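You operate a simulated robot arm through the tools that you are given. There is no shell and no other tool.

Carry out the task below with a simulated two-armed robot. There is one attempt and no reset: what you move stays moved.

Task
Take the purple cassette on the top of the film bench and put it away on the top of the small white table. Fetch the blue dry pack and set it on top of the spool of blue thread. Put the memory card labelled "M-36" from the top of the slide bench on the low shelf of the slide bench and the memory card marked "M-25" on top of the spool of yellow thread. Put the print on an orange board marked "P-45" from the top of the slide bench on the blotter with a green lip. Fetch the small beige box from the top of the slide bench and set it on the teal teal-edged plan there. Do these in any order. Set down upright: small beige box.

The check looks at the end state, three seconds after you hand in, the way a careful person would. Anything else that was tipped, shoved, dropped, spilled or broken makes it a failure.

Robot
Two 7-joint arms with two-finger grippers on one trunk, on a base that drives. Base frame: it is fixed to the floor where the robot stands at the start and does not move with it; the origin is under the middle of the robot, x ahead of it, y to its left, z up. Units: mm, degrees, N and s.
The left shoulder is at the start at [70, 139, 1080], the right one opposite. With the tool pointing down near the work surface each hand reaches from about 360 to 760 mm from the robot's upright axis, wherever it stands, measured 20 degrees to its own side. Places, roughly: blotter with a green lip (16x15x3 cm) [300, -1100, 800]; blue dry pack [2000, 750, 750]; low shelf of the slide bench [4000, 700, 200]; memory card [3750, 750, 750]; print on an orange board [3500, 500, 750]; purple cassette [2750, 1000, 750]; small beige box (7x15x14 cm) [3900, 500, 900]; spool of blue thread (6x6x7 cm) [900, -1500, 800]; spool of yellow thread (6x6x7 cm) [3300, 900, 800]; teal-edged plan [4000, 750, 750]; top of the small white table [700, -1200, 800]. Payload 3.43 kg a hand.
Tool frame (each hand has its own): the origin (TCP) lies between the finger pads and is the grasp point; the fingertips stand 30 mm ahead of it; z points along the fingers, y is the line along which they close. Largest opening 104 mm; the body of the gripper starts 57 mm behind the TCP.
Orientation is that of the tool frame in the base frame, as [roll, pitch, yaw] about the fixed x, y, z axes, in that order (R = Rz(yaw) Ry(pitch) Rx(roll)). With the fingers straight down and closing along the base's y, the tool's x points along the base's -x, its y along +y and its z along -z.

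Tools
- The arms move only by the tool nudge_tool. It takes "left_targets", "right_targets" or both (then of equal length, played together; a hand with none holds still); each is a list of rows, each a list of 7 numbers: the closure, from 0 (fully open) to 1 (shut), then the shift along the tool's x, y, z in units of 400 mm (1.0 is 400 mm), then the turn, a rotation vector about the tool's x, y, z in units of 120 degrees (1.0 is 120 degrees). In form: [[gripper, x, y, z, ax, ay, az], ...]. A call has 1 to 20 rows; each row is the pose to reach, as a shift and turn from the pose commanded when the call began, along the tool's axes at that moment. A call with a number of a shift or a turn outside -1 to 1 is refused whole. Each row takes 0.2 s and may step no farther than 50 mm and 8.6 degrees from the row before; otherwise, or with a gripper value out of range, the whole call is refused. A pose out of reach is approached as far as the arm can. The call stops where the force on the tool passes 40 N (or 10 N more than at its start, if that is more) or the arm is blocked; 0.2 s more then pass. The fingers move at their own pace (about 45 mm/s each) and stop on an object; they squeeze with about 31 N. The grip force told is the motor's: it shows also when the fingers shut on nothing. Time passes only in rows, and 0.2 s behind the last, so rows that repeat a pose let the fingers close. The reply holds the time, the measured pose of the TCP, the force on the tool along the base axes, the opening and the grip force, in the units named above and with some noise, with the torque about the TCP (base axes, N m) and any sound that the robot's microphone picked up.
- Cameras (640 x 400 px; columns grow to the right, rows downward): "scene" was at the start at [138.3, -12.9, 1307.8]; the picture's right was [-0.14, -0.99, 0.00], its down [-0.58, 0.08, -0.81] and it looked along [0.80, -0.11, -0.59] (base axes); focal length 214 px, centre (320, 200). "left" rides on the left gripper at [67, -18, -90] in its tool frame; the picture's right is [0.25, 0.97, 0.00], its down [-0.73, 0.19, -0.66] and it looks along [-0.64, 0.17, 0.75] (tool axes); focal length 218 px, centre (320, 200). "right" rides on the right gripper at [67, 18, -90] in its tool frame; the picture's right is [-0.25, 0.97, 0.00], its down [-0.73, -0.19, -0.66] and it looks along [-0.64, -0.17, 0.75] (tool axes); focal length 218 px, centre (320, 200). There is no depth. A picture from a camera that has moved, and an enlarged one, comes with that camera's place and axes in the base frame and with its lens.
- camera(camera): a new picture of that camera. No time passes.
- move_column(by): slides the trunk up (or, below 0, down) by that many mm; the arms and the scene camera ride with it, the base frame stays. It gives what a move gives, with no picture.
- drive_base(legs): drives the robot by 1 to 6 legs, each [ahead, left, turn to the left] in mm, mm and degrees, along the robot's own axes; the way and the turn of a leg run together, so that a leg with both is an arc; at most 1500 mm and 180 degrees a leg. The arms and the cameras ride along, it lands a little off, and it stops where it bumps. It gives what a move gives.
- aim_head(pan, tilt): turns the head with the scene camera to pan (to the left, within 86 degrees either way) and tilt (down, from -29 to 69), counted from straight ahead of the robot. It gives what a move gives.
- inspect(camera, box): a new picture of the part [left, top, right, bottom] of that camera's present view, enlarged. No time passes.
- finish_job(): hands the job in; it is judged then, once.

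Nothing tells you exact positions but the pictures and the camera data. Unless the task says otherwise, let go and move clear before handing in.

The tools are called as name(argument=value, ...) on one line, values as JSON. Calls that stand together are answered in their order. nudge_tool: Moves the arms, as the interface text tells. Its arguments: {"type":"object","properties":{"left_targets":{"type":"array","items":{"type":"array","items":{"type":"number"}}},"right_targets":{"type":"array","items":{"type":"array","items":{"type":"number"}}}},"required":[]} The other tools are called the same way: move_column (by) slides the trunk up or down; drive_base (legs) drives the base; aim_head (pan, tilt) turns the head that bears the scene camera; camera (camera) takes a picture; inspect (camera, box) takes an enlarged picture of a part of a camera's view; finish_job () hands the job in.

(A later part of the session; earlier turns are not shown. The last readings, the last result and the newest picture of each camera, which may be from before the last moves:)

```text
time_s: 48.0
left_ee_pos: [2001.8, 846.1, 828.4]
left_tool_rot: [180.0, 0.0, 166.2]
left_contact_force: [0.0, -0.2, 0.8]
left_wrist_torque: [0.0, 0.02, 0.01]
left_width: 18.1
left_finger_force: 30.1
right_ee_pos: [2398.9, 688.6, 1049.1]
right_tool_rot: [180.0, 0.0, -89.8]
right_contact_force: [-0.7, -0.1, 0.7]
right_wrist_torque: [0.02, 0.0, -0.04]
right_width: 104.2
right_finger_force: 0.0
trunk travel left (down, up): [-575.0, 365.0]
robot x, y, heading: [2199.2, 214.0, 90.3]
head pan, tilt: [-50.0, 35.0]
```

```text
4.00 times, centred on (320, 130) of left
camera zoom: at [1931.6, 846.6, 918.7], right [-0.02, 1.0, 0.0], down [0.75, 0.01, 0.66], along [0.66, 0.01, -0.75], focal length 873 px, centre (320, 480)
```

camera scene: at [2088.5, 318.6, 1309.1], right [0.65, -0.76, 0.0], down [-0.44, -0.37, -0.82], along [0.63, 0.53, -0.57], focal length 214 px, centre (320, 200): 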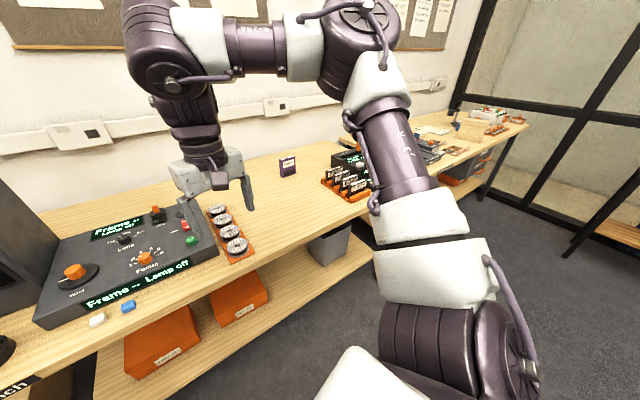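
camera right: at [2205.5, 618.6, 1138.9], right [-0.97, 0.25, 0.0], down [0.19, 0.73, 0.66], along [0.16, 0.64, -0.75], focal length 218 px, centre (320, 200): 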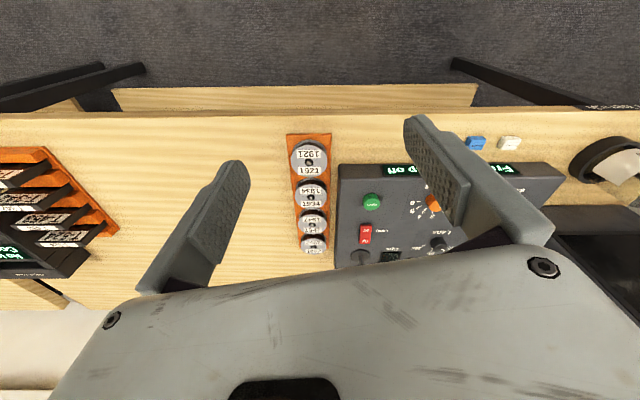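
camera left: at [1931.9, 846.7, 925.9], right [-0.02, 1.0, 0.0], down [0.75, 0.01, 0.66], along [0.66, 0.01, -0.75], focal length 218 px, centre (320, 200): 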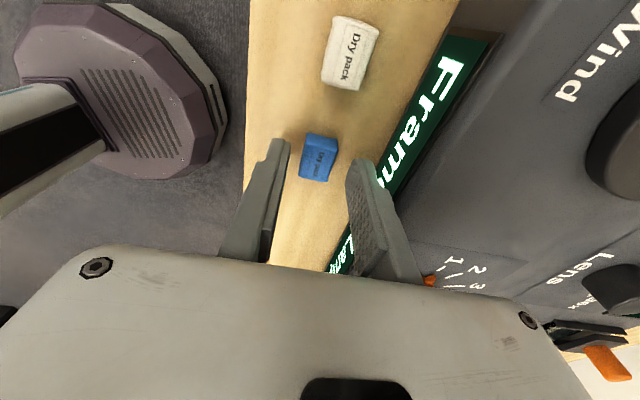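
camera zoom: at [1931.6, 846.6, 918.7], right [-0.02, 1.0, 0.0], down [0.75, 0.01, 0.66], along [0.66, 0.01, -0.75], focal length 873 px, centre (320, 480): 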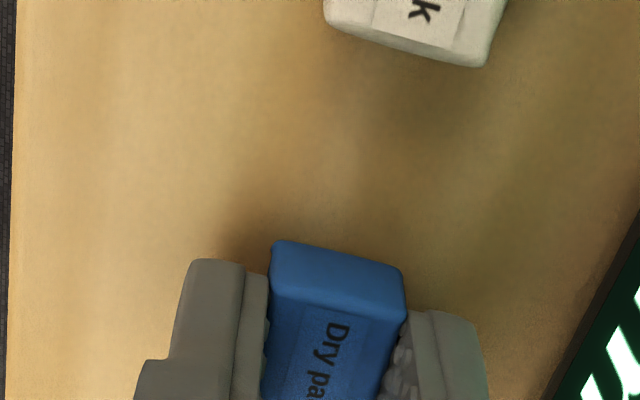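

Gripped (18 mm, 30 N). I lift it well clear.

nudge_tool(left_targets=[[1, 0, 0, -0.05, 0, 0, 0], [1, 0, 0, -0.15, 0, 0, 0], [1, 0, 0, -0.25, 0, 0, 0], [1, 0, 0, -0.35, 0, 0, 0], [1, 0, 0, -0.45, 0, 0, 0], [1, 0, 0, -0.52, 0, 0, 0]])

camera(camera="left")

aim_head(pan=-50, tilt=35)

camera(camera="scene")

```text
time_s: 49.4
left_ee_pos: [2006.0, 841.6, 1027.0]
left_tool_rot: [-179.9, 0.0, 166.2]
left_contact_force: [0.5, -0.8, 0.8]
left_wrist_torque: [-0.02, -0.02, 0.02]
left_width: 18.3
left_finger_force: 30.5
left hand out of reach, approached as far as the arm can: row 6
right_ee_pos: [2399.3, 688.5, 1049.0]
right_tool_rot: [179.9, 0.0, -89.8]
right_contact_force: [0.3, -0.7, 0.1]
right_wrist_torque: [0.01, 0.0, -0.01]
right_width: 104.3
right_finger_force: 0.0
trunk travel left (down, up): [-575.0, 365.0]
robot x, y, heading: [2197.7, 212.9, 90.2]
head pan, tilt: [-50.0, 35.0]
```

```text
taken
camera left: at [1935.4, 841.9, 1116.1], right [-0.02, 1.0, 0.0], down [0.75, 0.01, 0.66], along [0.66, 0.01, -0.75], focal length 218 px, centre (320, 200)
```

left: 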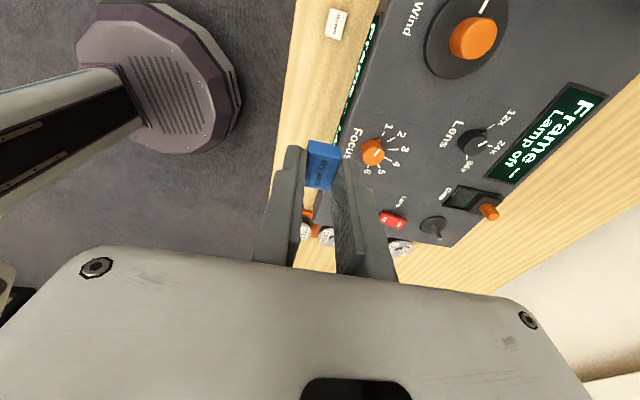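

```text
time_s: 50.0
left_ee_pos: [2005.4, 841.7, 1025.1]
left_tool_rot: [179.9, 0.0, 166.2]
left_contact_force: [1.0, -0.8, 0.4]
left_wrist_torque: [-0.01, 0.04, -0.03]
left_width: 18.3
left_finger_force: 31.1
right_ee_pos: [2399.5, 689.5, 1048.7]
right_tool_rot: [-180.0, 0.1, -89.8]
right_contact_force: [-0.1, 0.4, 0.2]
right_wrist_torque: [-0.01, 0.02, 0.01]
right_width: 103.8
right_finger_force: 0.0
trunk travel left (down, up): [-575.0, 365.0]
robot x, y, heading: [2196.6, 209.2, 90.1]
head pan, tilt: [-50.0, 35.0]
```

```text
taken
camera scene: at [2266.1, 319.2, 1309.1], right [0.65, -0.76, 0.0], down [-0.44, -0.37, -0.82], along [0.63, 0.53, -0.57], focal length 214 px, centre (320, 200)
```

scene: 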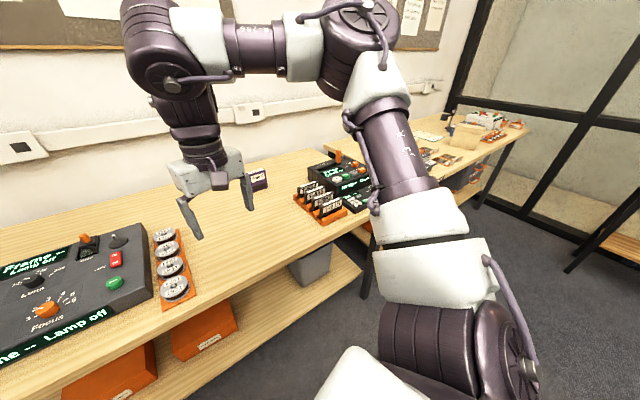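

The pack is held. I'll retract the left hand, square the robot up to the bench (heading ≈ 76°), and move to where the right hand can reach the purple cassette.

nudge_tool(left_targets=[[1, 0, -0.1, 0, 0, 0, 0], [1, 0, -0.2, 0, 0, 0, 0], [1, 0, -0.3, -0.05, 0, 0, 0], [1, 0, -0.35, -0.1, 0, 0, 0]])

drive_base(legs=[[0, 0, -14], [130, -130, 0]])

aim_head(pan=-15, tilt=40)

camera(camera="scene")

camera(camera="right")

```text
time_s: 51.0
left_ee_pos: [1972.4, 704.4, 1065.0]
left_tool_rot: [-179.9, 0.2, 166.2]
left_contact_force: [-0.5, -0.9, 0.5]
left_wrist_torque: [0.07, 0.01, 0.01]
left_width: 18.4
left_finger_force: 30.5
right_ee_pos: [2399.7, 687.5, 1049.6]
right_tool_rot: [-179.9, 0.1, -89.7]
right_contact_force: [-1.0, 0.1, -0.1]
right_wrist_torque: [-0.03, -0.01, -0.02]
right_width: 104.1
right_finger_force: 0.0
trunk travel left (down, up): [-575.0, 365.0]
robot x, y, heading: [2199.6, 213.1, 90.2]
head pan, tilt: [-50.0, 35.0]
```

```text
time_s: 53.4
left_ee_pos: [2256.2, 839.1, 1064.2]
left_tool_rot: [-179.9, 0.0, 152.2]
left_contact_force: [0.0, 0.4, -0.7]
left_wrist_torque: [0.02, 0.01, 0.05]
left_width: 18.3
left_finger_force: 31.1
right_ee_pos: [2668.2, 718.8, 1049.4]
right_tool_rot: [180.0, 0.1, -103.7]
right_contact_force: [-0.1, -1.3, 0.1]
right_wrist_torque: [-0.01, 0.02, 0.04]
right_width: 103.9
right_finger_force: 0.0
trunk travel left (down, up): [-575.0, 365.0]
robot x, y, heading: [2357.1, 306.2, 76.2]
head pan, tilt: [-50.0, 35.0]
```

```text
time_s: 54.4
left_ee_pos: [2256.7, 839.1, 1063.7]
left_tool_rot: [-180.0, -0.1, 152.2]
left_contact_force: [0.3, -0.7, 0.6]
left_wrist_torque: [-0.02, -0.01, 0.0]
left_width: 18.0
left_finger_force: 30.8
right_ee_pos: [2668.0, 719.7, 1048.6]
right_tool_rot: [180.0, 0.1, -103.7]
right_contact_force: [-0.1, -0.1, 1.0]
right_wrist_torque: [-0.02, -0.01, 0.01]
right_width: 104.1
right_finger_force: 0.1
trunk travel left (down, up): [-575.0, 365.0]
robot x, y, heading: [2357.0, 303.6, 76.1]
head pan, tilt: [-15.0, 40.0]
```

```text
taken
camera scene: at [2410.7, 428.2, 1301.6], right [0.88, -0.48, 0.0], down [-0.31, -0.56, -0.77], along [0.37, 0.67, -0.64], focal length 214 px, centre (320, 200)
```

scene: 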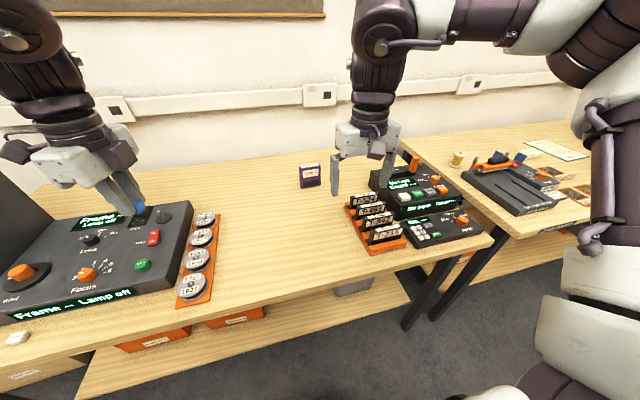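

```text
taken
camera right: at [2634.5, 655.3, 1139.2], right [-0.88, 0.48, 0.0], down [0.36, 0.66, 0.66], along [0.31, 0.58, -0.75], focal length 218 px, centre (320, 200)
```

right: 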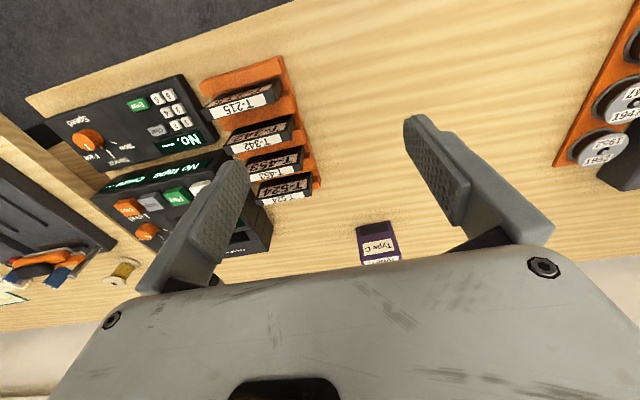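

I see the purple "Type C" cassette standing behind the tape rack. Zooming for size and position.

inspect(camera="scene", box=[270, 150, 350, 200])

inspect(camera="right", box=[330, 200, 426, 260])

```text
8.00 times, centred on (310, 175) of scene
camera zoom: at [2410.7, 428.2, 1301.6], right [0.88, -0.48, 0.0], down [-0.31, -0.56, -0.77], along [0.37, 0.67, -0.64], focal length 1716 px, centre (400, 400)
```

zoom: 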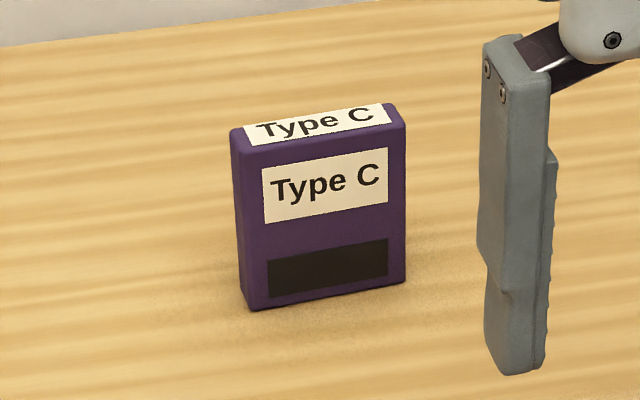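

```text
6.67 times, centred on (378, 230) of right
camera zoom: at [2634.5, 655.3, 1139.2], right [-0.88, 0.48, 0.0], down [0.36, 0.66, 0.66], along [0.31, 0.58, -0.75], focal length 1455 px, centre (-67, 0)
```

zoom: 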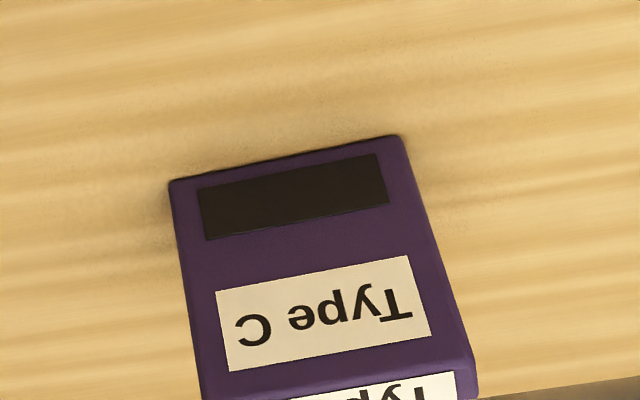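

Cassette: about 79 wide × 25 thick × 93 tall, centre ≈ [2709, 1056], top ≈ 890. It is far back, so I'll approach with the right tool tilted 40° forward, fingers closing on its left/right sides.

nudge_tool(right_targets=[[0, -0.0927, 0.0141, 0.033, 0, -0.0476, -0.0024], [0, -0.1854, 0.0282, 0.066, 0, -0.0952, -0.0048], [0, -0.278, 0.0423, 0.1, 0, -0.143, -0.0071], [0, -0.371, 0.0564, 0.133, 0, -0.19, -0.0095], [0, -0.463, 0.0705, 0.166, 0, -0.238, -0.012], [0, -0.556, 0.0846, 0.199, 0, -0.286, -0.0143], [0, -0.649, 0.0986, 0.2325, 0, -0.333, -0.0167], [0, -0.649, 0.0986, 0.2325, 0, -0.333, -0.0167]])

camera(camera="right")

inspect(camera="scene", box=[240, 100, 432, 220])

```text
time_s: 56.2
left_ee_pos: [2256.5, 839.0, 1065.7]
left_tool_rot: [179.9, 0.0, 152.2]
left_contact_force: [-0.2, 0.5, 0.1]
left_wrist_torque: [0.01, -0.01, 0.02]
left_width: 18.0
left_finger_force: 30.5
right_ee_pos: [2692.0, 981.0, 957.1]
right_tool_rot: [-179.0, 40.1, -101.2]
right_contact_force: [0.3, -0.1, -0.6]
right_wrist_torque: [-0.01, -0.02, -0.02]
right_width: 104.2
right_finger_force: 0.0
trunk travel left (down, up): [-575.0, 365.0]
robot x, y, heading: [2356.1, 306.3, 76.1]
head pan, tilt: [-15.0, 40.0]
```

```text
taken
camera right: at [2651.3, 875.6, 981.8], right [-0.91, 0.39, 0.15], down [0.2, 0.1, 0.97], along [0.37, 0.92, -0.17], focal length 218 px, centre (320, 200)
```

right: 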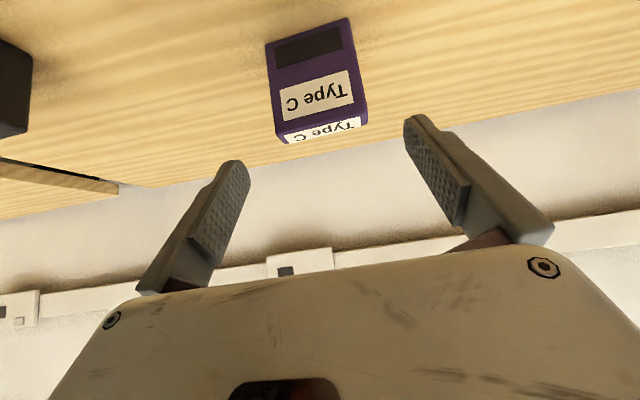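

```text
3.33 times, centred on (336, 160) of scene
camera zoom: at [2410.5, 427.4, 1301.7], right [0.88, -0.48, 0.0], down [-0.31, -0.56, -0.77], along [0.37, 0.67, -0.64], focal length 715 px, centre (267, 333)
```

zoom: 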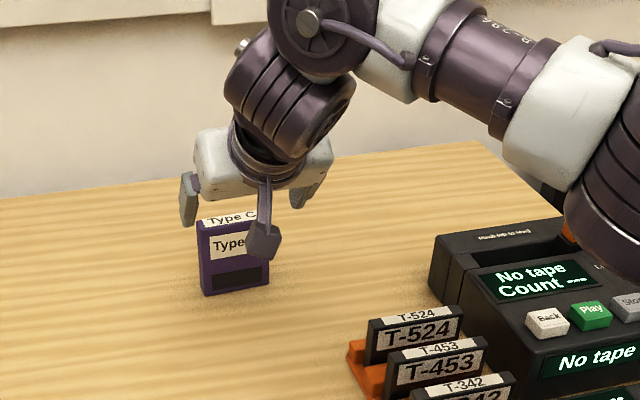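

The cassette is centred between the open fingers. I advance along the tool axis by 115 mm.

nudge_tool(right_targets=[[0, 0, 0, 0.08, 0, 0, 0], [0, 0, 0, 0.16, 0, 0, 0], [0, 0, 0, 0.23, 0, 0, 0], [0, 0, 0, 0.2875, 0, 0, 0], [0, 0, 0, 0.2875, 0, 0, 0]])

camera(camera="right")

```text
time_s: 57.4
left_ee_pos: [2258.3, 840.0, 1064.0]
left_tool_rot: [-180.0, 0.0, 152.2]
left_contact_force: [0.1, 0.1, -0.6]
left_wrist_torque: [0.0, 0.01, 0.02]
left_width: 18.4
left_finger_force: 31.1
right_ee_pos: [2706.8, 1053.4, 868.6]
right_tool_rot: [-179.1, 40.0, -101.3]
right_contact_force: [-0.4, 0.2, 0.3]
right_wrist_torque: [0.05, 0.04, -0.02]
right_width: 104.1
right_finger_force: 0.0
trunk travel left (down, up): [-575.0, 365.0]
robot x, y, heading: [2354.5, 305.3, 76.3]
head pan, tilt: [-15.0, 40.0]
```

```text
taken
camera right: at [2666.2, 946.6, 893.8], right [-0.91, 0.39, 0.15], down [0.2, 0.1, 0.97], along [0.36, 0.92, -0.17], focal length 218 px, centre (320, 200)
```

right: 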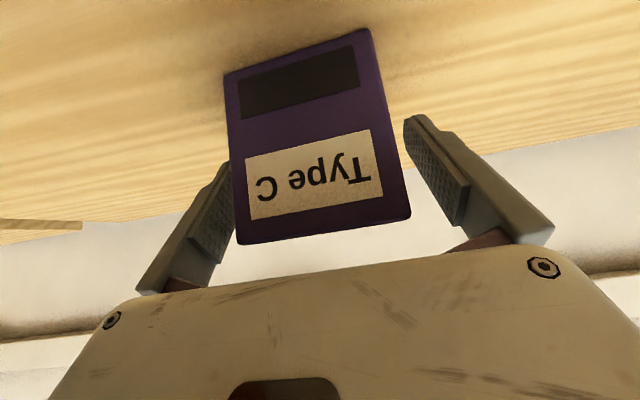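

Fingers straddle the cassette. Closing.

nudge_tool(right_targets=[[0.3, 0, 0, 0, 0, 0, 0], [1, 0, 0, 0, 0, 0, 0], [1, 0, 0, 0, 0, 0, 0], [1, 0, 0, 0, 0, 0, 0]])

camera(camera="right")

```text
time_s: 58.4
left_ee_pos: [2256.9, 840.1, 1063.9]
left_tool_rot: [-180.0, -0.1, 152.2]
left_contact_force: [-0.9, 1.1, 0.2]
left_wrist_torque: [0.01, -0.01, 0.02]
left_width: 17.9
left_finger_force: 31.3
right_ee_pos: [2707.0, 1052.7, 867.9]
right_tool_rot: [-179.1, 40.1, -101.2]
right_contact_force: [-0.1, -0.1, -0.7]
right_wrist_torque: [0.06, 0.08, 0.01]
right_width: 79.3
right_finger_force: 31.5
trunk travel left (down, up): [-575.0, 365.0]
robot x, y, heading: [2356.1, 309.9, 76.2]
head pan, tilt: [-15.0, 40.0]
```

```text
taken
camera right: at [2666.2, 947.0, 893.5], right [-0.91, 0.39, 0.15], down [0.2, 0.1, 0.97], along [0.36, 0.92, -0.17], focal length 218 px, centre (320, 200)
```

right: 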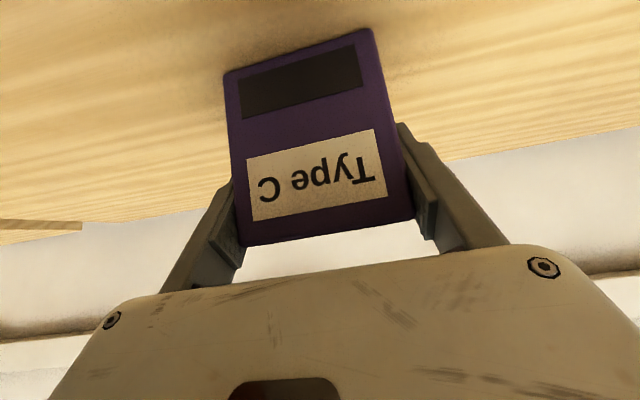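

Gripped at 79 mm. I lift straight up, then draw back toward the robot.

nudge_tool(right_targets=[[1, -0.0322, 0, -0.0382, 0, 0, 0], [1, -0.0966, 0, -0.1148, 0, 0, 0], [1, -0.161, 0, -0.191, 0, 0, 0], [1, -0.2415, 0, -0.287, 0, 0, 0], [1, -0.17, 0, -0.347, 0, 0, 0], [1, -0.08, 0, -0.423, 0, 0, 0], [1, 0.01, 0, -0.5, 0, 0, 0], [1, 0.1, 0, -0.575, 0, 0, 0], [1, 0.19, 0, -0.65, 0, 0, 0], [1, 0.237, 0, -0.69, 0, 0, 0]])

camera(camera="scene")

```text
refused: row 4 steps farther than a row can; nothing moved
```

```text
taken
camera scene: at [2410.9, 428.6, 1301.5], right [0.88, -0.48, 0.0], down [-0.31, -0.56, -0.77], along [0.37, 0.67, -0.64], focal length 214 px, centre (320, 200)
```

scene: 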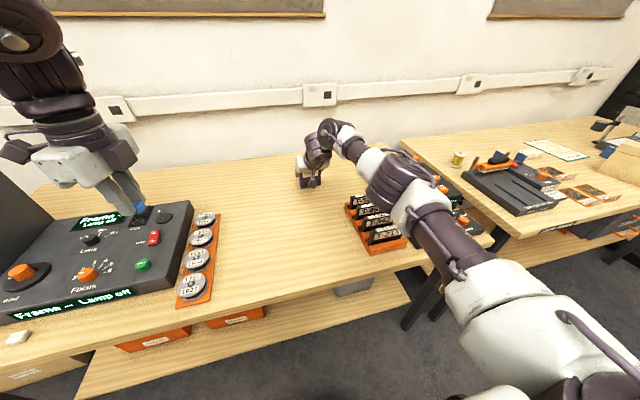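

nudge_tool(right_targets=[[1, -0.0322, 0, -0.0382, 0, 0, 0], [1, -0.09, 0, -0.107, 0, 0, 0], [1, -0.161, 0, -0.191, 0, 0, 0], [1, -0.2415, 0, -0.275, 0, 0, 0], [1, -0.17, 0, -0.347, 0, 0, 0], [1, -0.08, 0, -0.423, 0, 0, 0], [1, 0.01, 0, -0.5, 0, 0, 0], [1, 0.1, 0, -0.575, 0, 0, 0], [1, 0.19, 0, -0.65, 0, 0, 0], [1, 0.237, 0, -0.69, 0, 0, 0]])

camera(camera="scene")

```text
time_s: 60.6
left_ee_pos: [2257.0, 839.5, 1062.9]
left_tool_rot: [180.0, 0.0, 152.2]
left_contact_force: [0.2, 0.7, 0.1]
left_wrist_torque: [0.02, -0.02, -0.01]
left_width: 18.1
left_finger_force: 30.7
right_ee_pos: [2695.5, 1006.9, 1017.3]
right_tool_rot: [-179.0, 40.0, -101.3]
right_contact_force: [-0.6, -1.5, -1.6]
right_wrist_torque: [0.03, 0.02, -0.03]
right_width: 79.3
right_finger_force: 30.9
right hand out of reach, approached as far as the arm can: row 6, 7, 8, 9, 10
trunk travel left (down, up): [-575.0, 365.0]
robot x, y, heading: [2357.5, 305.9, 76.0]
head pan, tilt: [-15.0, 40.0]
```

```text
taken
camera scene: at [2411.2, 428.6, 1301.5], right [0.88, -0.48, 0.0], down [-0.31, -0.56, -0.77], along [0.37, 0.67, -0.64], focal length 214 px, centre (320, 200)
```

scene: 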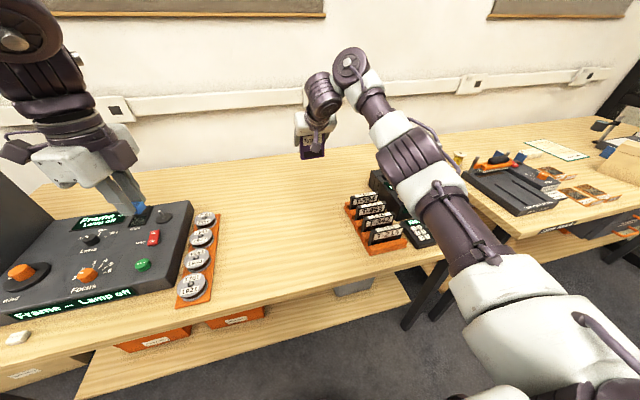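

The arm hit a wrist limit while drawing back with the tilt. I'll un-tilt gradually while holding the cassette and see where it goes.

nudge_tool(right_targets=[[1, 0, 0, 0, 0, 0.04, 0], [1, 0, 0, 0, 0, 0.08, 0]])

```text
time_s: 61.2
left_ee_pos: [2256.0, 838.8, 1063.8]
left_tool_rot: [180.0, 0.1, 152.2]
left_contact_force: [0.2, -0.1, 0.8]
left_wrist_torque: [-0.03, -0.06, -0.04]
left_width: 18.1
left_finger_force: 30.9
right_ee_pos: [2697.0, 1006.6, 1018.0]
right_tool_rot: [-179.2, 30.3, -101.5]
right_contact_force: [0.0, -0.4, -2.2]
right_wrist_torque: [0.06, -0.01, 0.01]
right_width: 79.4
right_finger_force: 31.2
trunk travel left (down, up): [-575.0, 365.0]
robot x, y, heading: [2358.3, 304.9, 76.1]
head pan, tilt: [-15.0, 40.0]
```

nudge_tool(right_targets=[[1, 0.0866, 0, -0.05, 0, 0.05, 0], [1, 0.173, 0, -0.1, 0, 0.1, 0], [1, 0.26, 0, -0.15, 0, 0.15, 0], [1, 0.346, 0, -0.2, 0, 0.2, 0], [1, 0.433, 0, -0.25, 0, 0.25, 0], [1, 0.52, 0, -0.3, 0, 0.25, 0]])

camera(camera="scene")

```text
time_s: 62.6
left_ee_pos: [2257.3, 837.9, 1065.4]
left_tool_rot: [180.0, 0.0, 152.1]
left_contact_force: [0.1, -0.6, -1.0]
left_wrist_torque: [-0.01, 0.02, -0.02]
left_width: 17.9
left_finger_force: 31.3
right_ee_pos: [2680.7, 915.5, 984.2]
right_tool_rot: [-179.3, 0.5, -102.0]
right_contact_force: [-0.3, 0.6, -1.7]
right_wrist_torque: [0.01, -0.03, -0.02]
right_width: 79.5
right_finger_force: 30.6
right hand out of reach, approached as far as the arm can: row 1, 2, 3, 4, 5, 6
trunk travel left (down, up): [-575.0, 365.0]
robot x, y, heading: [2357.1, 306.8, 76.1]
head pan, tilt: [-15.0, 40.0]
```

```text
taken
camera scene: at [2411.2, 427.0, 1301.7], right [0.88, -0.48, 0.0], down [-0.31, -0.56, -0.77], along [0.37, 0.67, -0.64], focal length 214 px, centre (320, 200)
```

scene: 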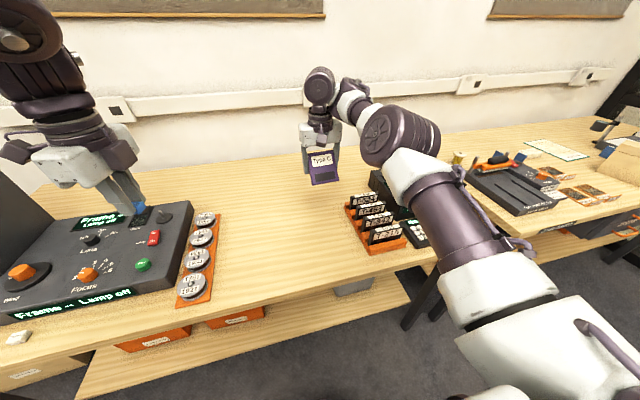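

Now vertical again. I pull back toward the robot.

nudge_tool(right_targets=[[1, 0.1, 0, 0, 0, 0, 0], [1, 0.2, 0, 0, 0, 0, 0], [1, 0.3, 0, -0.03, 0, 0, 0], [1, 0.4, 0, -0.08, 0, 0, 0], [1, 0.5, 0, -0.15, 0, 0, 0]])

camera(camera="scene")

camera(camera="right")

```text
time_s: 63.8
left_ee_pos: [2257.2, 839.9, 1063.4]
left_tool_rot: [179.9, 0.1, 152.2]
left_contact_force: [-0.5, 0.2, -0.8]
left_wrist_torque: [-0.05, 0.01, -0.03]
left_width: 18.0
left_finger_force: 31.7
right_ee_pos: [2679.5, 917.0, 984.0]
right_tool_rot: [-179.3, 0.4, -102.0]
right_contact_force: [0.5, -0.7, -2.4]
right_wrist_torque: [0.03, 0.01, 0.0]
right_width: 79.4
right_finger_force: 31.0
right hand out of reach, approached as far as the arm can: row 1, 2, 3, 4, 5
trunk travel left (down, up): [-575.0, 365.0]
robot x, y, heading: [2359.2, 302.9, 75.9]
head pan, tilt: [-15.0, 40.0]
```

```text
taken
camera scene: at [2411.0, 428.8, 1301.5], right [0.88, -0.48, 0.0], down [-0.31, -0.56, -0.77], along [0.37, 0.67, -0.64], focal length 214 px, centre (320, 200)
```

scene: 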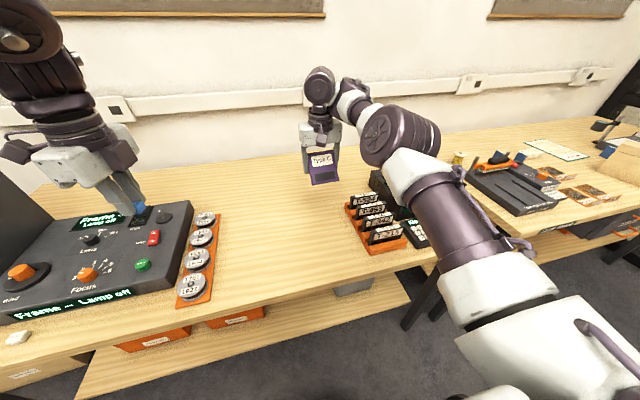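

```text
taken
camera right: at [2647.3, 851.2, 1073.3], right [-0.89, 0.45, -0.01], down [0.33, 0.67, 0.66], along [0.3, 0.59, -0.75], focal length 218 px, centre (320, 200)
```

right: 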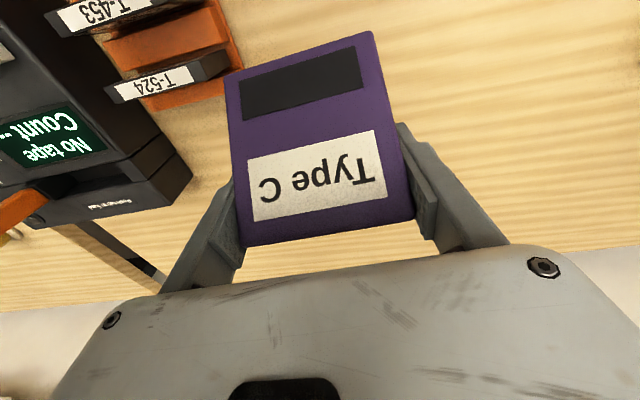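

It seems stuck against a joint limit. I'll test other directions, first lower a little and to the right.

nudge_tool(right_targets=[[1, 0, -0.05, 0, 0, 0, 0], [1, 0, -0.1, 0, 0, 0, 0], [1, 0.05, -0.15, 0, 0, 0, 0], [1, 0.1, -0.2, 0, 0, 0, 0]])

```text
time_s: 64.8
left_ee_pos: [2256.0, 839.9, 1064.2]
left_tool_rot: [180.0, 0.0, 152.2]
left_contact_force: [0.4, 0.1, 0.2]
left_wrist_torque: [0.02, 0.0, -0.01]
left_width: 18.2
left_finger_force: 30.3
right_ee_pos: [2747.6, 900.2, 984.2]
right_tool_rot: [-179.3, 0.5, -101.9]
right_contact_force: [0.1, 0.7, -1.1]
right_wrist_torque: [0.04, 0.02, -0.03]
right_width: 79.4
right_finger_force: 31.1
right hand out of reach, approached as far as the arm can: row 3, 4
trunk travel left (down, up): [-575.0, 365.0]
robot x, y, heading: [2358.4, 304.8, 76.2]
head pan, tilt: [-15.0, 40.0]
```

Sideways works but pulling straight back does not — likely a straightened elbow. I'll look at the right arm's shape.

aim_head(pan=-45, tilt=25)

camera(camera="scene")

camera(camera="left")

```text
time_s: 65.7
left_ee_pos: [2256.5, 840.4, 1064.7]
left_tool_rot: [180.0, 0.0, 152.1]
left_contact_force: [0.0, 0.6, 0.4]
left_wrist_torque: [-0.01, -0.01, -0.03]
left_width: 18.1
left_finger_force: 31.5
right_ee_pos: [2747.3, 901.2, 984.1]
right_tool_rot: [-179.3, 0.4, -101.9]
right_contact_force: [-0.7, 0.2, -1.5]
right_wrist_torque: [0.05, 0.0, -0.01]
right_width: 79.5
right_finger_force: 31.2
trunk travel left (down, up): [-575.0, 365.0]
robot x, y, heading: [2353.6, 304.4, 76.1]
head pan, tilt: [-45.0, 25.0]
```

```text
taken
camera scene: at [2448.9, 402.0, 1324.8], right [0.52, -0.85, 0.0], down [-0.36, -0.22, -0.91], along [0.77, 0.47, -0.42], focal length 214 px, centre (320, 200)
```

scene: 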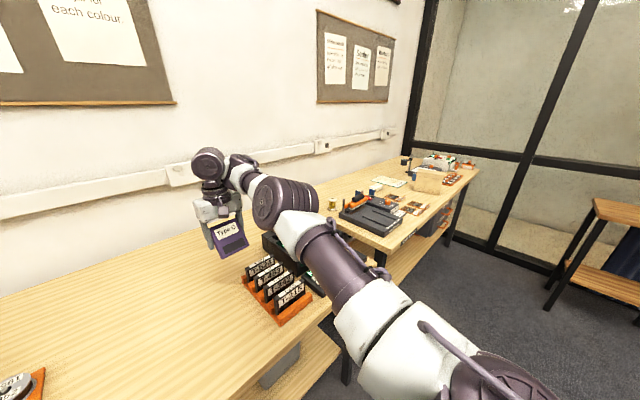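

```text
taken
camera left: at [2188.7, 856.9, 1154.6], right [0.23, 0.97, 0.0], down [0.73, -0.17, 0.66], along [0.64, -0.15, -0.75], focal length 218 px, centre (320, 200)
```

left: 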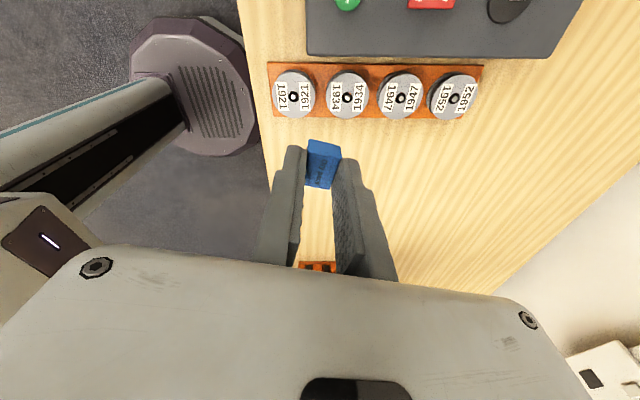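

The elbow is essentially straight. I'll lower the wrist tangentially first (clear bench space below the cassette), which should let the elbow bend.

nudge_tool(right_targets=[[1, -0.02, 0.05, 0.05, 0, 0, 0], [1, -0.02, 0.1, 0.1, 0, 0, 0], [1, -0.02, 0.1, 0.13, 0, 0, 0]])

nudge_tool(right_targets=[[1, 0.05, 0, 0, 0, 0, 0], [1, 0.1, 0, 0, 0, 0, 0], [1, 0.15, 0, 0, 0, 0, 0]])

```text
time_s: 66.5
left_ee_pos: [2257.8, 840.3, 1063.9]
left_tool_rot: [-179.8, 0.0, 152.2]
left_contact_force: [-0.2, -0.2, -1.0]
left_wrist_torque: [-0.02, 0.01, 0.0]
left_width: 18.2
left_finger_force: 30.8
right_ee_pos: [2709.3, 915.9, 932.3]
right_tool_rot: [-179.4, 0.4, -101.9]
right_contact_force: [-0.4, 0.4, -2.6]
right_wrist_torque: [0.06, -0.03, -0.02]
right_width: 79.3
right_finger_force: 31.5
trunk travel left (down, up): [-575.0, 365.0]
robot x, y, heading: [2355.6, 307.5, 76.2]
head pan, tilt: [-45.0, 25.0]
```

```text
time_s: 67.3
left_ee_pos: [2256.1, 839.4, 1063.0]
left_tool_rot: [179.9, 0.0, 152.3]
left_contact_force: [-0.2, 0.3, -0.1]
left_wrist_torque: [0.02, -0.01, -0.03]
left_width: 18.3
left_finger_force: 31.1
right_ee_pos: [2705.8, 902.2, 931.2]
right_tool_rot: [-179.3, 0.5, -101.9]
right_contact_force: [0.0, 0.5, -2.3]
right_wrist_torque: [0.0, 0.02, 0.0]
right_width: 79.2
right_finger_force: 30.8
right hand out of reach, approached as far as the arm can: row 1, 2, 3
trunk travel left (down, up): [-575.0, 365.0]
robot x, y, heading: [2353.9, 306.4, 75.9]
head pan, tilt: [-45.0, 25.0]
```

Backing is blocked by some joint limit in this posture. I'll retrace the way I came: tilt forward again to the pre-grasp pose, then reverse the original approach path.

nudge_tool(right_targets=[[1, -0.037, 0.015, -0.013, 0, -0.0667, 0], [1, -0.074, 0.03, -0.026, 0, -0.133, 0], [1, -0.112, 0.045, -0.039, 0, -0.2, 0], [1, -0.149, 0.06, -0.052, 0, -0.267, 0], [1, -0.186, 0.075, -0.065, 0, -0.333, 0], [1, -0.186, 0.075, -0.065, 0, -0.333, 0]])

camera(camera="scene")

```text
time_s: 68.7
left_ee_pos: [2255.9, 837.5, 1065.7]
left_tool_rot: [179.9, 0.0, 152.2]
left_contact_force: [0.2, 0.1, -0.3]
left_wrist_torque: [-0.01, -0.04, 0.02]
left_width: 18.1
left_finger_force: 31.1
right_ee_pos: [2693.1, 978.8, 959.0]
right_tool_rot: [-179.2, 40.6, -101.4]
right_contact_force: [0.3, -0.4, -1.1]
right_wrist_torque: [0.0, 0.0, -0.01]
right_width: 79.4
right_finger_force: 31.1
right hand out of reach, approached as far as the arm can: row 1, 2, 3, 4
trunk travel left (down, up): [-575.0, 365.0]
robot x, y, heading: [2356.2, 301.5, 76.4]
head pan, tilt: [-45.0, 25.0]
```

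```text
taken
camera scene: at [2448.2, 398.7, 1325.2], right [0.52, -0.86, 0.0], down [-0.36, -0.22, -0.91], along [0.78, 0.47, -0.42], focal length 214 px, centre (320, 200)
```

scene: 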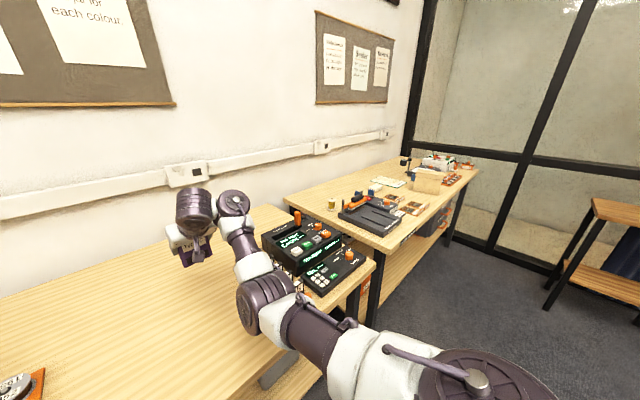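

Back at the pre-grasp pose. Now I reverse the original approach path exactly.

nudge_tool(right_targets=[[1, 0.0439, -0.0094, -0.0736, 0, 0.0417, 0], [1, 0.0878, -0.0188, -0.1472, 0, 0.0833, 0], [1, 0.1317, -0.0281, -0.2209, 0, 0.125, 0], [1, 0.1755, -0.0375, -0.2945, 0, 0.1667, 0], [1, 0.2194, -0.0469, -0.3681, 0, 0.2083, 0], [1, 0.2633, -0.0563, -0.4418, 0, 0.25, 0], [1, 0.3071, -0.0656, -0.5154, 0, 0.2917, 0], [1, 0.351, -0.075, -0.589, 0, 0.333, 0]])

camera(camera="scene")

```text
time_s: 70.2
left_ee_pos: [2255.4, 834.2, 1065.4]
left_tool_rot: [-179.9, 0.0, 152.3]
left_contact_force: [0.4, 0.2, -0.1]
left_wrist_torque: [-0.01, 0.11, 0.01]
left_width: 18.2
left_finger_force: 31.1
right_ee_pos: [2704.4, 871.3, 860.2]
right_tool_rot: [-178.4, 25.2, -99.8]
right_contact_force: [-14.1, -14.9, 29.0]
right_wrist_torque: [-0.57, -1.11, -0.78]
right_width: 79.3
right_finger_force: 30.9
right hand out of reach, approached as far as the arm can: row 2, 3, 4, 5, 6, 7
trunk travel left (down, up): [-575.0, 365.0]
robot x, y, heading: [2356.6, 303.8, 76.4]
head pan, tilt: [-45.0, 25.0]
stopped in row 7 (right hand): the force on the tool passed its limit at 224 N (the readings are from after the stop); the commanded pose is now the measured one
```

```text
taken
camera scene: at [2446.6, 396.3, 1325.6], right [0.52, -0.86, 0.0], down [-0.36, -0.22, -0.91], along [0.78, 0.47, -0.42], focal length 214 px, centre (320, 200)
```

scene: 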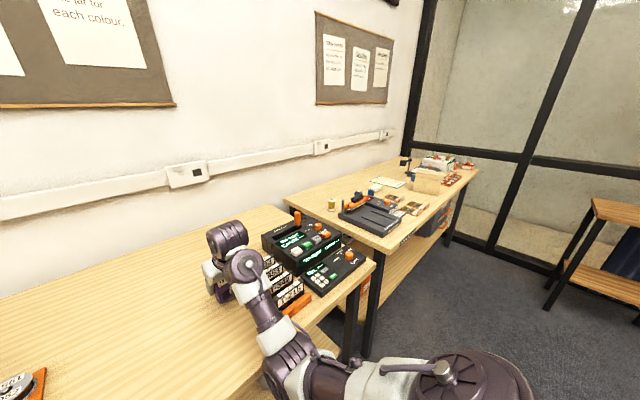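

The arm took a low path and the cassette pressed the bench. I stop and check the state with cameras before moving.

camera(camera="right")

inspect(camera="scene", box=[180, 200, 372, 320])

camera(camera="left")

```text
taken
camera right: at [2668.1, 775.2, 913.1], right [-0.91, 0.4, 0.08], down [0.23, 0.34, 0.91], along [0.34, 0.85, -0.41], focal length 218 px, centre (320, 200)
```

right: 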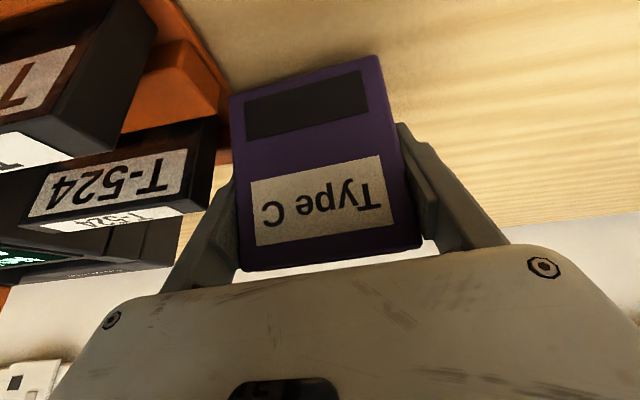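

```text
3.33 times, centred on (276, 260) of scene
camera zoom: at [2446.6, 396.3, 1325.6], right [0.52, -0.86, 0.0], down [-0.36, -0.22, -0.91], along [0.78, 0.47, -0.42], focal length 715 px, centre (467, 0)
```

zoom: 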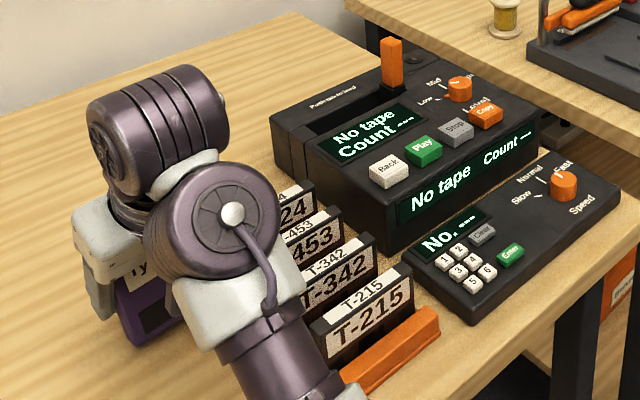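

```text
taken
camera left: at [2187.1, 852.5, 1155.5], right [0.23, 0.97, 0.0], down [0.73, -0.17, 0.66], along [0.64, -0.15, -0.75], focal length 218 px, centre (320, 200)
```

left: 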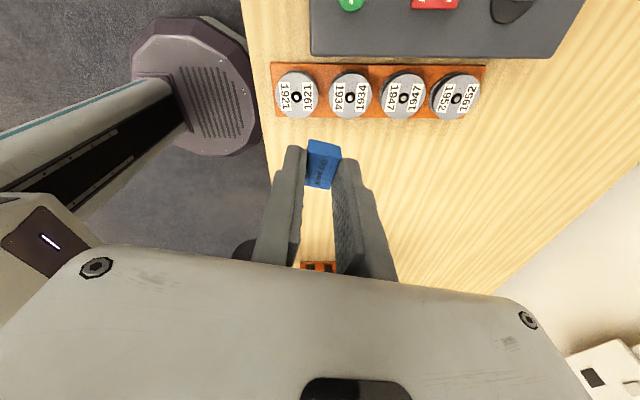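

The hand is pressed low next to the tape rack, with the forearm low. I'll relieve by moving up and slightly left, away from the rack.

nudge_tool(right_targets=[[1, -0.01, 0.01, -0.022, 0, 0, 0], [1, -0.021, 0.02, -0.045, 0, 0, 0], [1, -0.042, 0.03, -0.09, 0, 0, 0]])

camera(camera="right")

camera(camera="scene")

```text
time_s: 71.0
left_ee_pos: [2257.0, 840.9, 1062.6]
left_tool_rot: [-179.8, 0.0, 152.2]
left_contact_force: [-0.2, 0.6, -0.8]
left_wrist_torque: [-0.02, -0.01, 0.02]
left_width: 18.0
left_finger_force: 31.4
right_ee_pos: [2701.1, 876.1, 869.0]
right_tool_rot: [-178.3, 24.6, -99.8]
right_contact_force: [-0.2, -0.4, -1.9]
right_wrist_torque: [0.03, 0.03, -0.01]
right_width: 79.5
right_finger_force: 30.9
right hand out of reach, approached as far as the arm can: row 2, 3
trunk travel left (down, up): [-575.0, 365.0]
robot x, y, heading: [2358.3, 306.7, 76.1]
head pan, tilt: [-45.0, 25.0]
```

```text
taken
camera right: at [2663.9, 780.3, 923.2], right [-0.91, 0.4, 0.08], down [0.24, 0.35, 0.91], along [0.34, 0.84, -0.42], focal length 218 px, centre (320, 200)
```

right: 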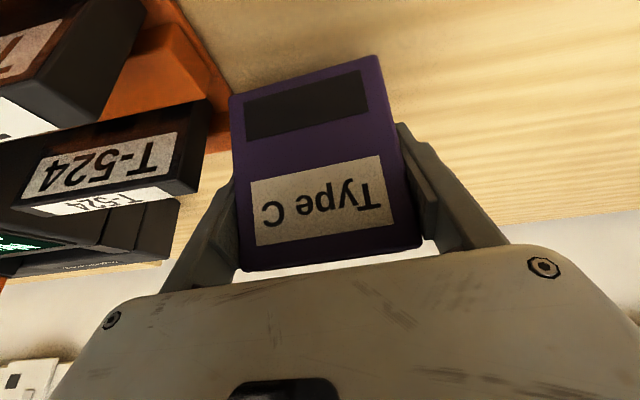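

```text
taken
camera scene: at [2449.3, 402.6, 1324.7], right [0.52, -0.86, 0.0], down [-0.36, -0.22, -0.91], along [0.78, 0.47, -0.42], focal length 214 px, centre (320, 200)
```

scene: 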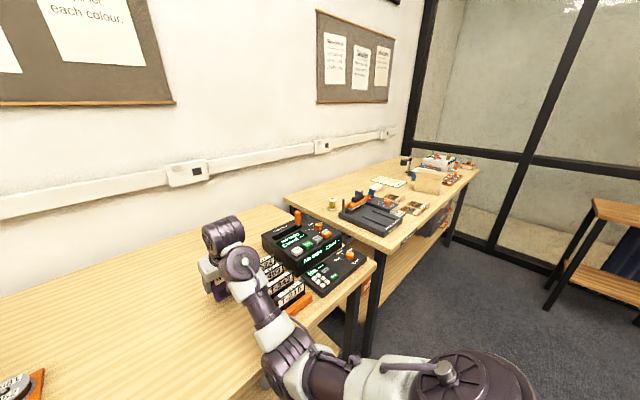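

The contact is released. Rather than fight the arm, I'll lift everything straight up with the trunk column, then back the base away from the bench.

move_column(by=200)

camera(camera="right")

camera(camera="scene")

```text
time_s: 73.2
left_ee_pos: [2257.8, 840.8, 1263.8]
left_tool_rot: [-179.8, 0.0, 152.2]
left_contact_force: [0.4, -0.1, -0.7]
left_wrist_torque: [0.01, -0.02, 0.0]
left_width: 18.0
left_finger_force: 30.8
right_ee_pos: [2701.6, 876.2, 1069.8]
right_tool_rot: [-178.5, 24.6, -99.8]
right_contact_force: [0.5, -0.5, -1.4]
right_wrist_torque: [0.02, 0.0, 0.0]
right_width: 79.3
right_finger_force: 31.4
trunk travel left (down, up): [-775.0, 165.0]
robot x, y, heading: [2355.4, 307.6, 76.3]
head pan, tilt: [-45.0, 25.0]
```

```text
taken
camera right: at [2663.8, 780.3, 1123.4], right [-0.91, 0.4, 0.08], down [0.24, 0.35, 0.91], along [0.34, 0.84, -0.42], focal length 218 px, centre (320, 200)
```

right: 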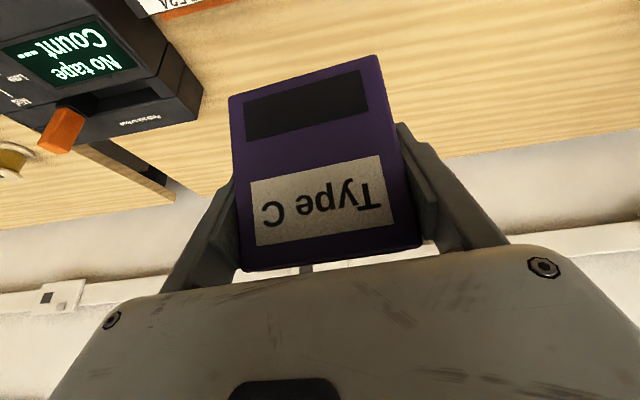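

```text
taken
camera scene: at [2449.2, 402.4, 1524.8], right [0.52, -0.86, 0.0], down [-0.36, -0.22, -0.91], along [0.78, 0.47, -0.42], focal length 214 px, centre (320, 200)
```

scene: 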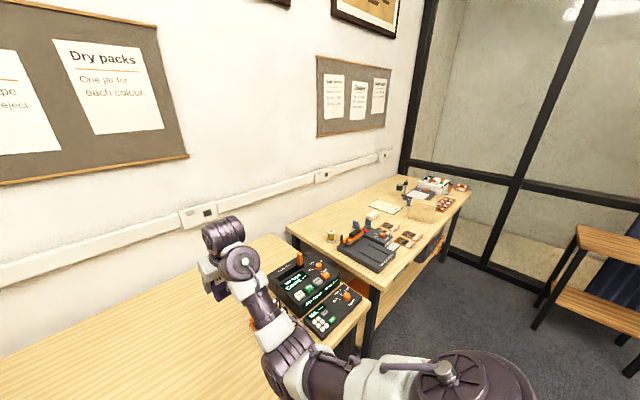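

Everything lifted cleanly. Now I back the base away from the bench, then check the tape rack is undisturbed.

drive_base(legs=[[-350, 0, 0]])

aim_head(pan=-20, tilt=35)

camera(camera="scene")

camera(camera="right")

```text
time_s: 75.5
left_ee_pos: [2175.6, 501.3, 1261.5]
left_tool_rot: [-179.8, 0.1, 151.8]
left_contact_force: [0.7, 0.1, 0.1]
left_wrist_torque: [0.01, 0.0, 0.03]
left_width: 18.1
left_finger_force: 31.0
right_ee_pos: [2619.6, 534.1, 1069.8]
right_tool_rot: [-178.3, 24.5, -100.4]
right_contact_force: [0.8, -0.4, -1.7]
right_wrist_torque: [-0.01, 0.01, 0.01]
right_width: 79.5
right_finger_force: 30.9
trunk travel left (down, up): [-775.0, 165.0]
robot x, y, heading: [2270.0, -34.4, 75.9]
head pan, tilt: [-45.0, 25.0]
```

```text
time_s: 76.3
left_ee_pos: [2175.8, 498.6, 1264.0]
left_tool_rot: [-179.8, -0.1, 151.7]
left_contact_force: [0.1, -0.1, -0.3]
left_wrist_torque: [0.02, 0.0, 0.01]
left_width: 18.0
left_finger_force: 31.4
right_ee_pos: [2617.9, 532.0, 1070.9]
right_tool_rot: [-178.4, 24.7, -100.3]
right_contact_force: [0.6, -0.5, -1.8]
right_wrist_torque: [0.03, -0.02, -0.01]
right_width: 79.3
right_finger_force: 31.1
trunk travel left (down, up): [-775.0, 165.0]
robot x, y, heading: [2271.3, -36.0, 75.8]
head pan, tilt: [-20.0, 35.0]
```

```text
taken
camera scene: at [2334.8, 85.3, 1509.1], right [0.83, -0.56, 0.0], down [-0.32, -0.47, -0.82], along [0.46, 0.68, -0.57], focal length 214 px, centre (320, 200)
```

scene: 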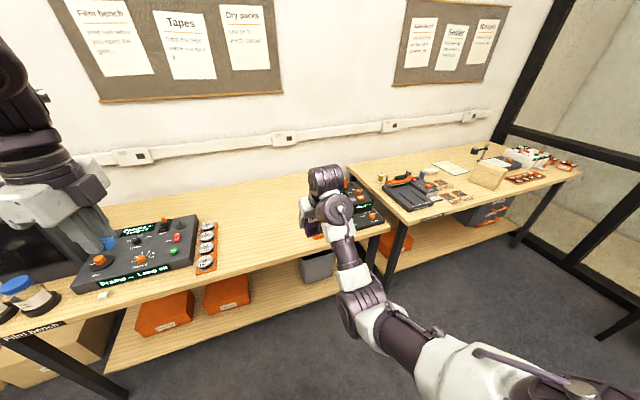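

```text
taken
camera right: at [2581.6, 436.2, 1123.7], right [-0.91, 0.41, 0.08], down [0.24, 0.35, 0.91], along [0.34, 0.84, -0.42], focal length 218 px, centre (320, 200)
```

right: 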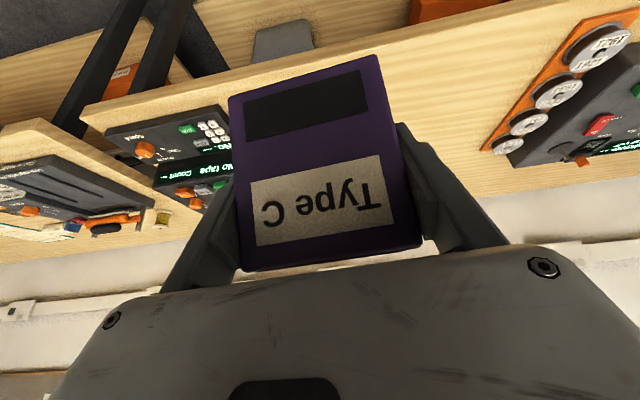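

The bench looks intact from here. In free space now, I'll bring the right arm back to a comfortable posture (closer, vertical).

nudge_tool(right_targets=[[1, 0.0568, 0, -0.026, 0, 0, 0], [1, 0.1136, 0, -0.052, 0, 0, 0], [1, 0.1704, 0, -0.078, 0, 0, 0], [1, 0.227, 0, -0.104, 0, 0, 0]])

camera(camera="scene")

```text
time_s: 77.3
left_ee_pos: [2175.7, 500.9, 1262.7]
left_tool_rot: [-179.8, 0.2, 151.8]
left_contact_force: [-0.4, -0.4, 0.3]
left_wrist_torque: [-0.03, -0.04, -0.02]
left_width: 17.9
left_finger_force: 30.4
right_ee_pos: [2618.4, 515.9, 1052.8]
right_tool_rot: [-178.4, 24.6, -100.3]
right_contact_force: [-0.1, -0.3, -1.6]
right_wrist_torque: [-0.01, 0.0, -0.05]
right_width: 79.3
right_finger_force: 31.2
right hand out of reach, approached as far as the arm can: row 1, 2, 3, 4
trunk travel left (down, up): [-775.0, 165.0]
robot x, y, heading: [2272.3, -37.8, 75.8]
head pan, tilt: [-20.0, 35.0]
```

```text
taken
camera scene: at [2334.6, 86.0, 1509.0], right [0.83, -0.56, 0.0], down [-0.32, -0.47, -0.82], along [0.46, 0.68, -0.57], focal length 214 px, centre (320, 200)
```

scene: 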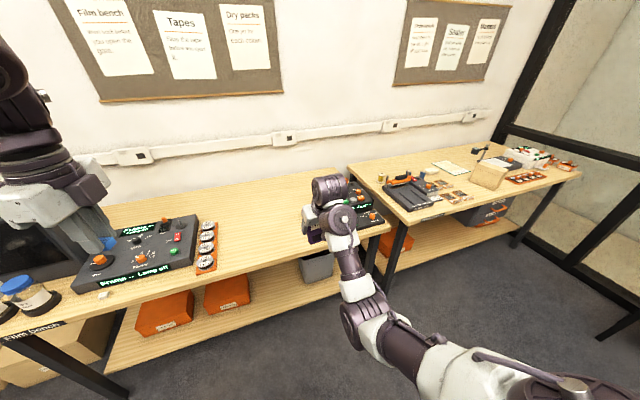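

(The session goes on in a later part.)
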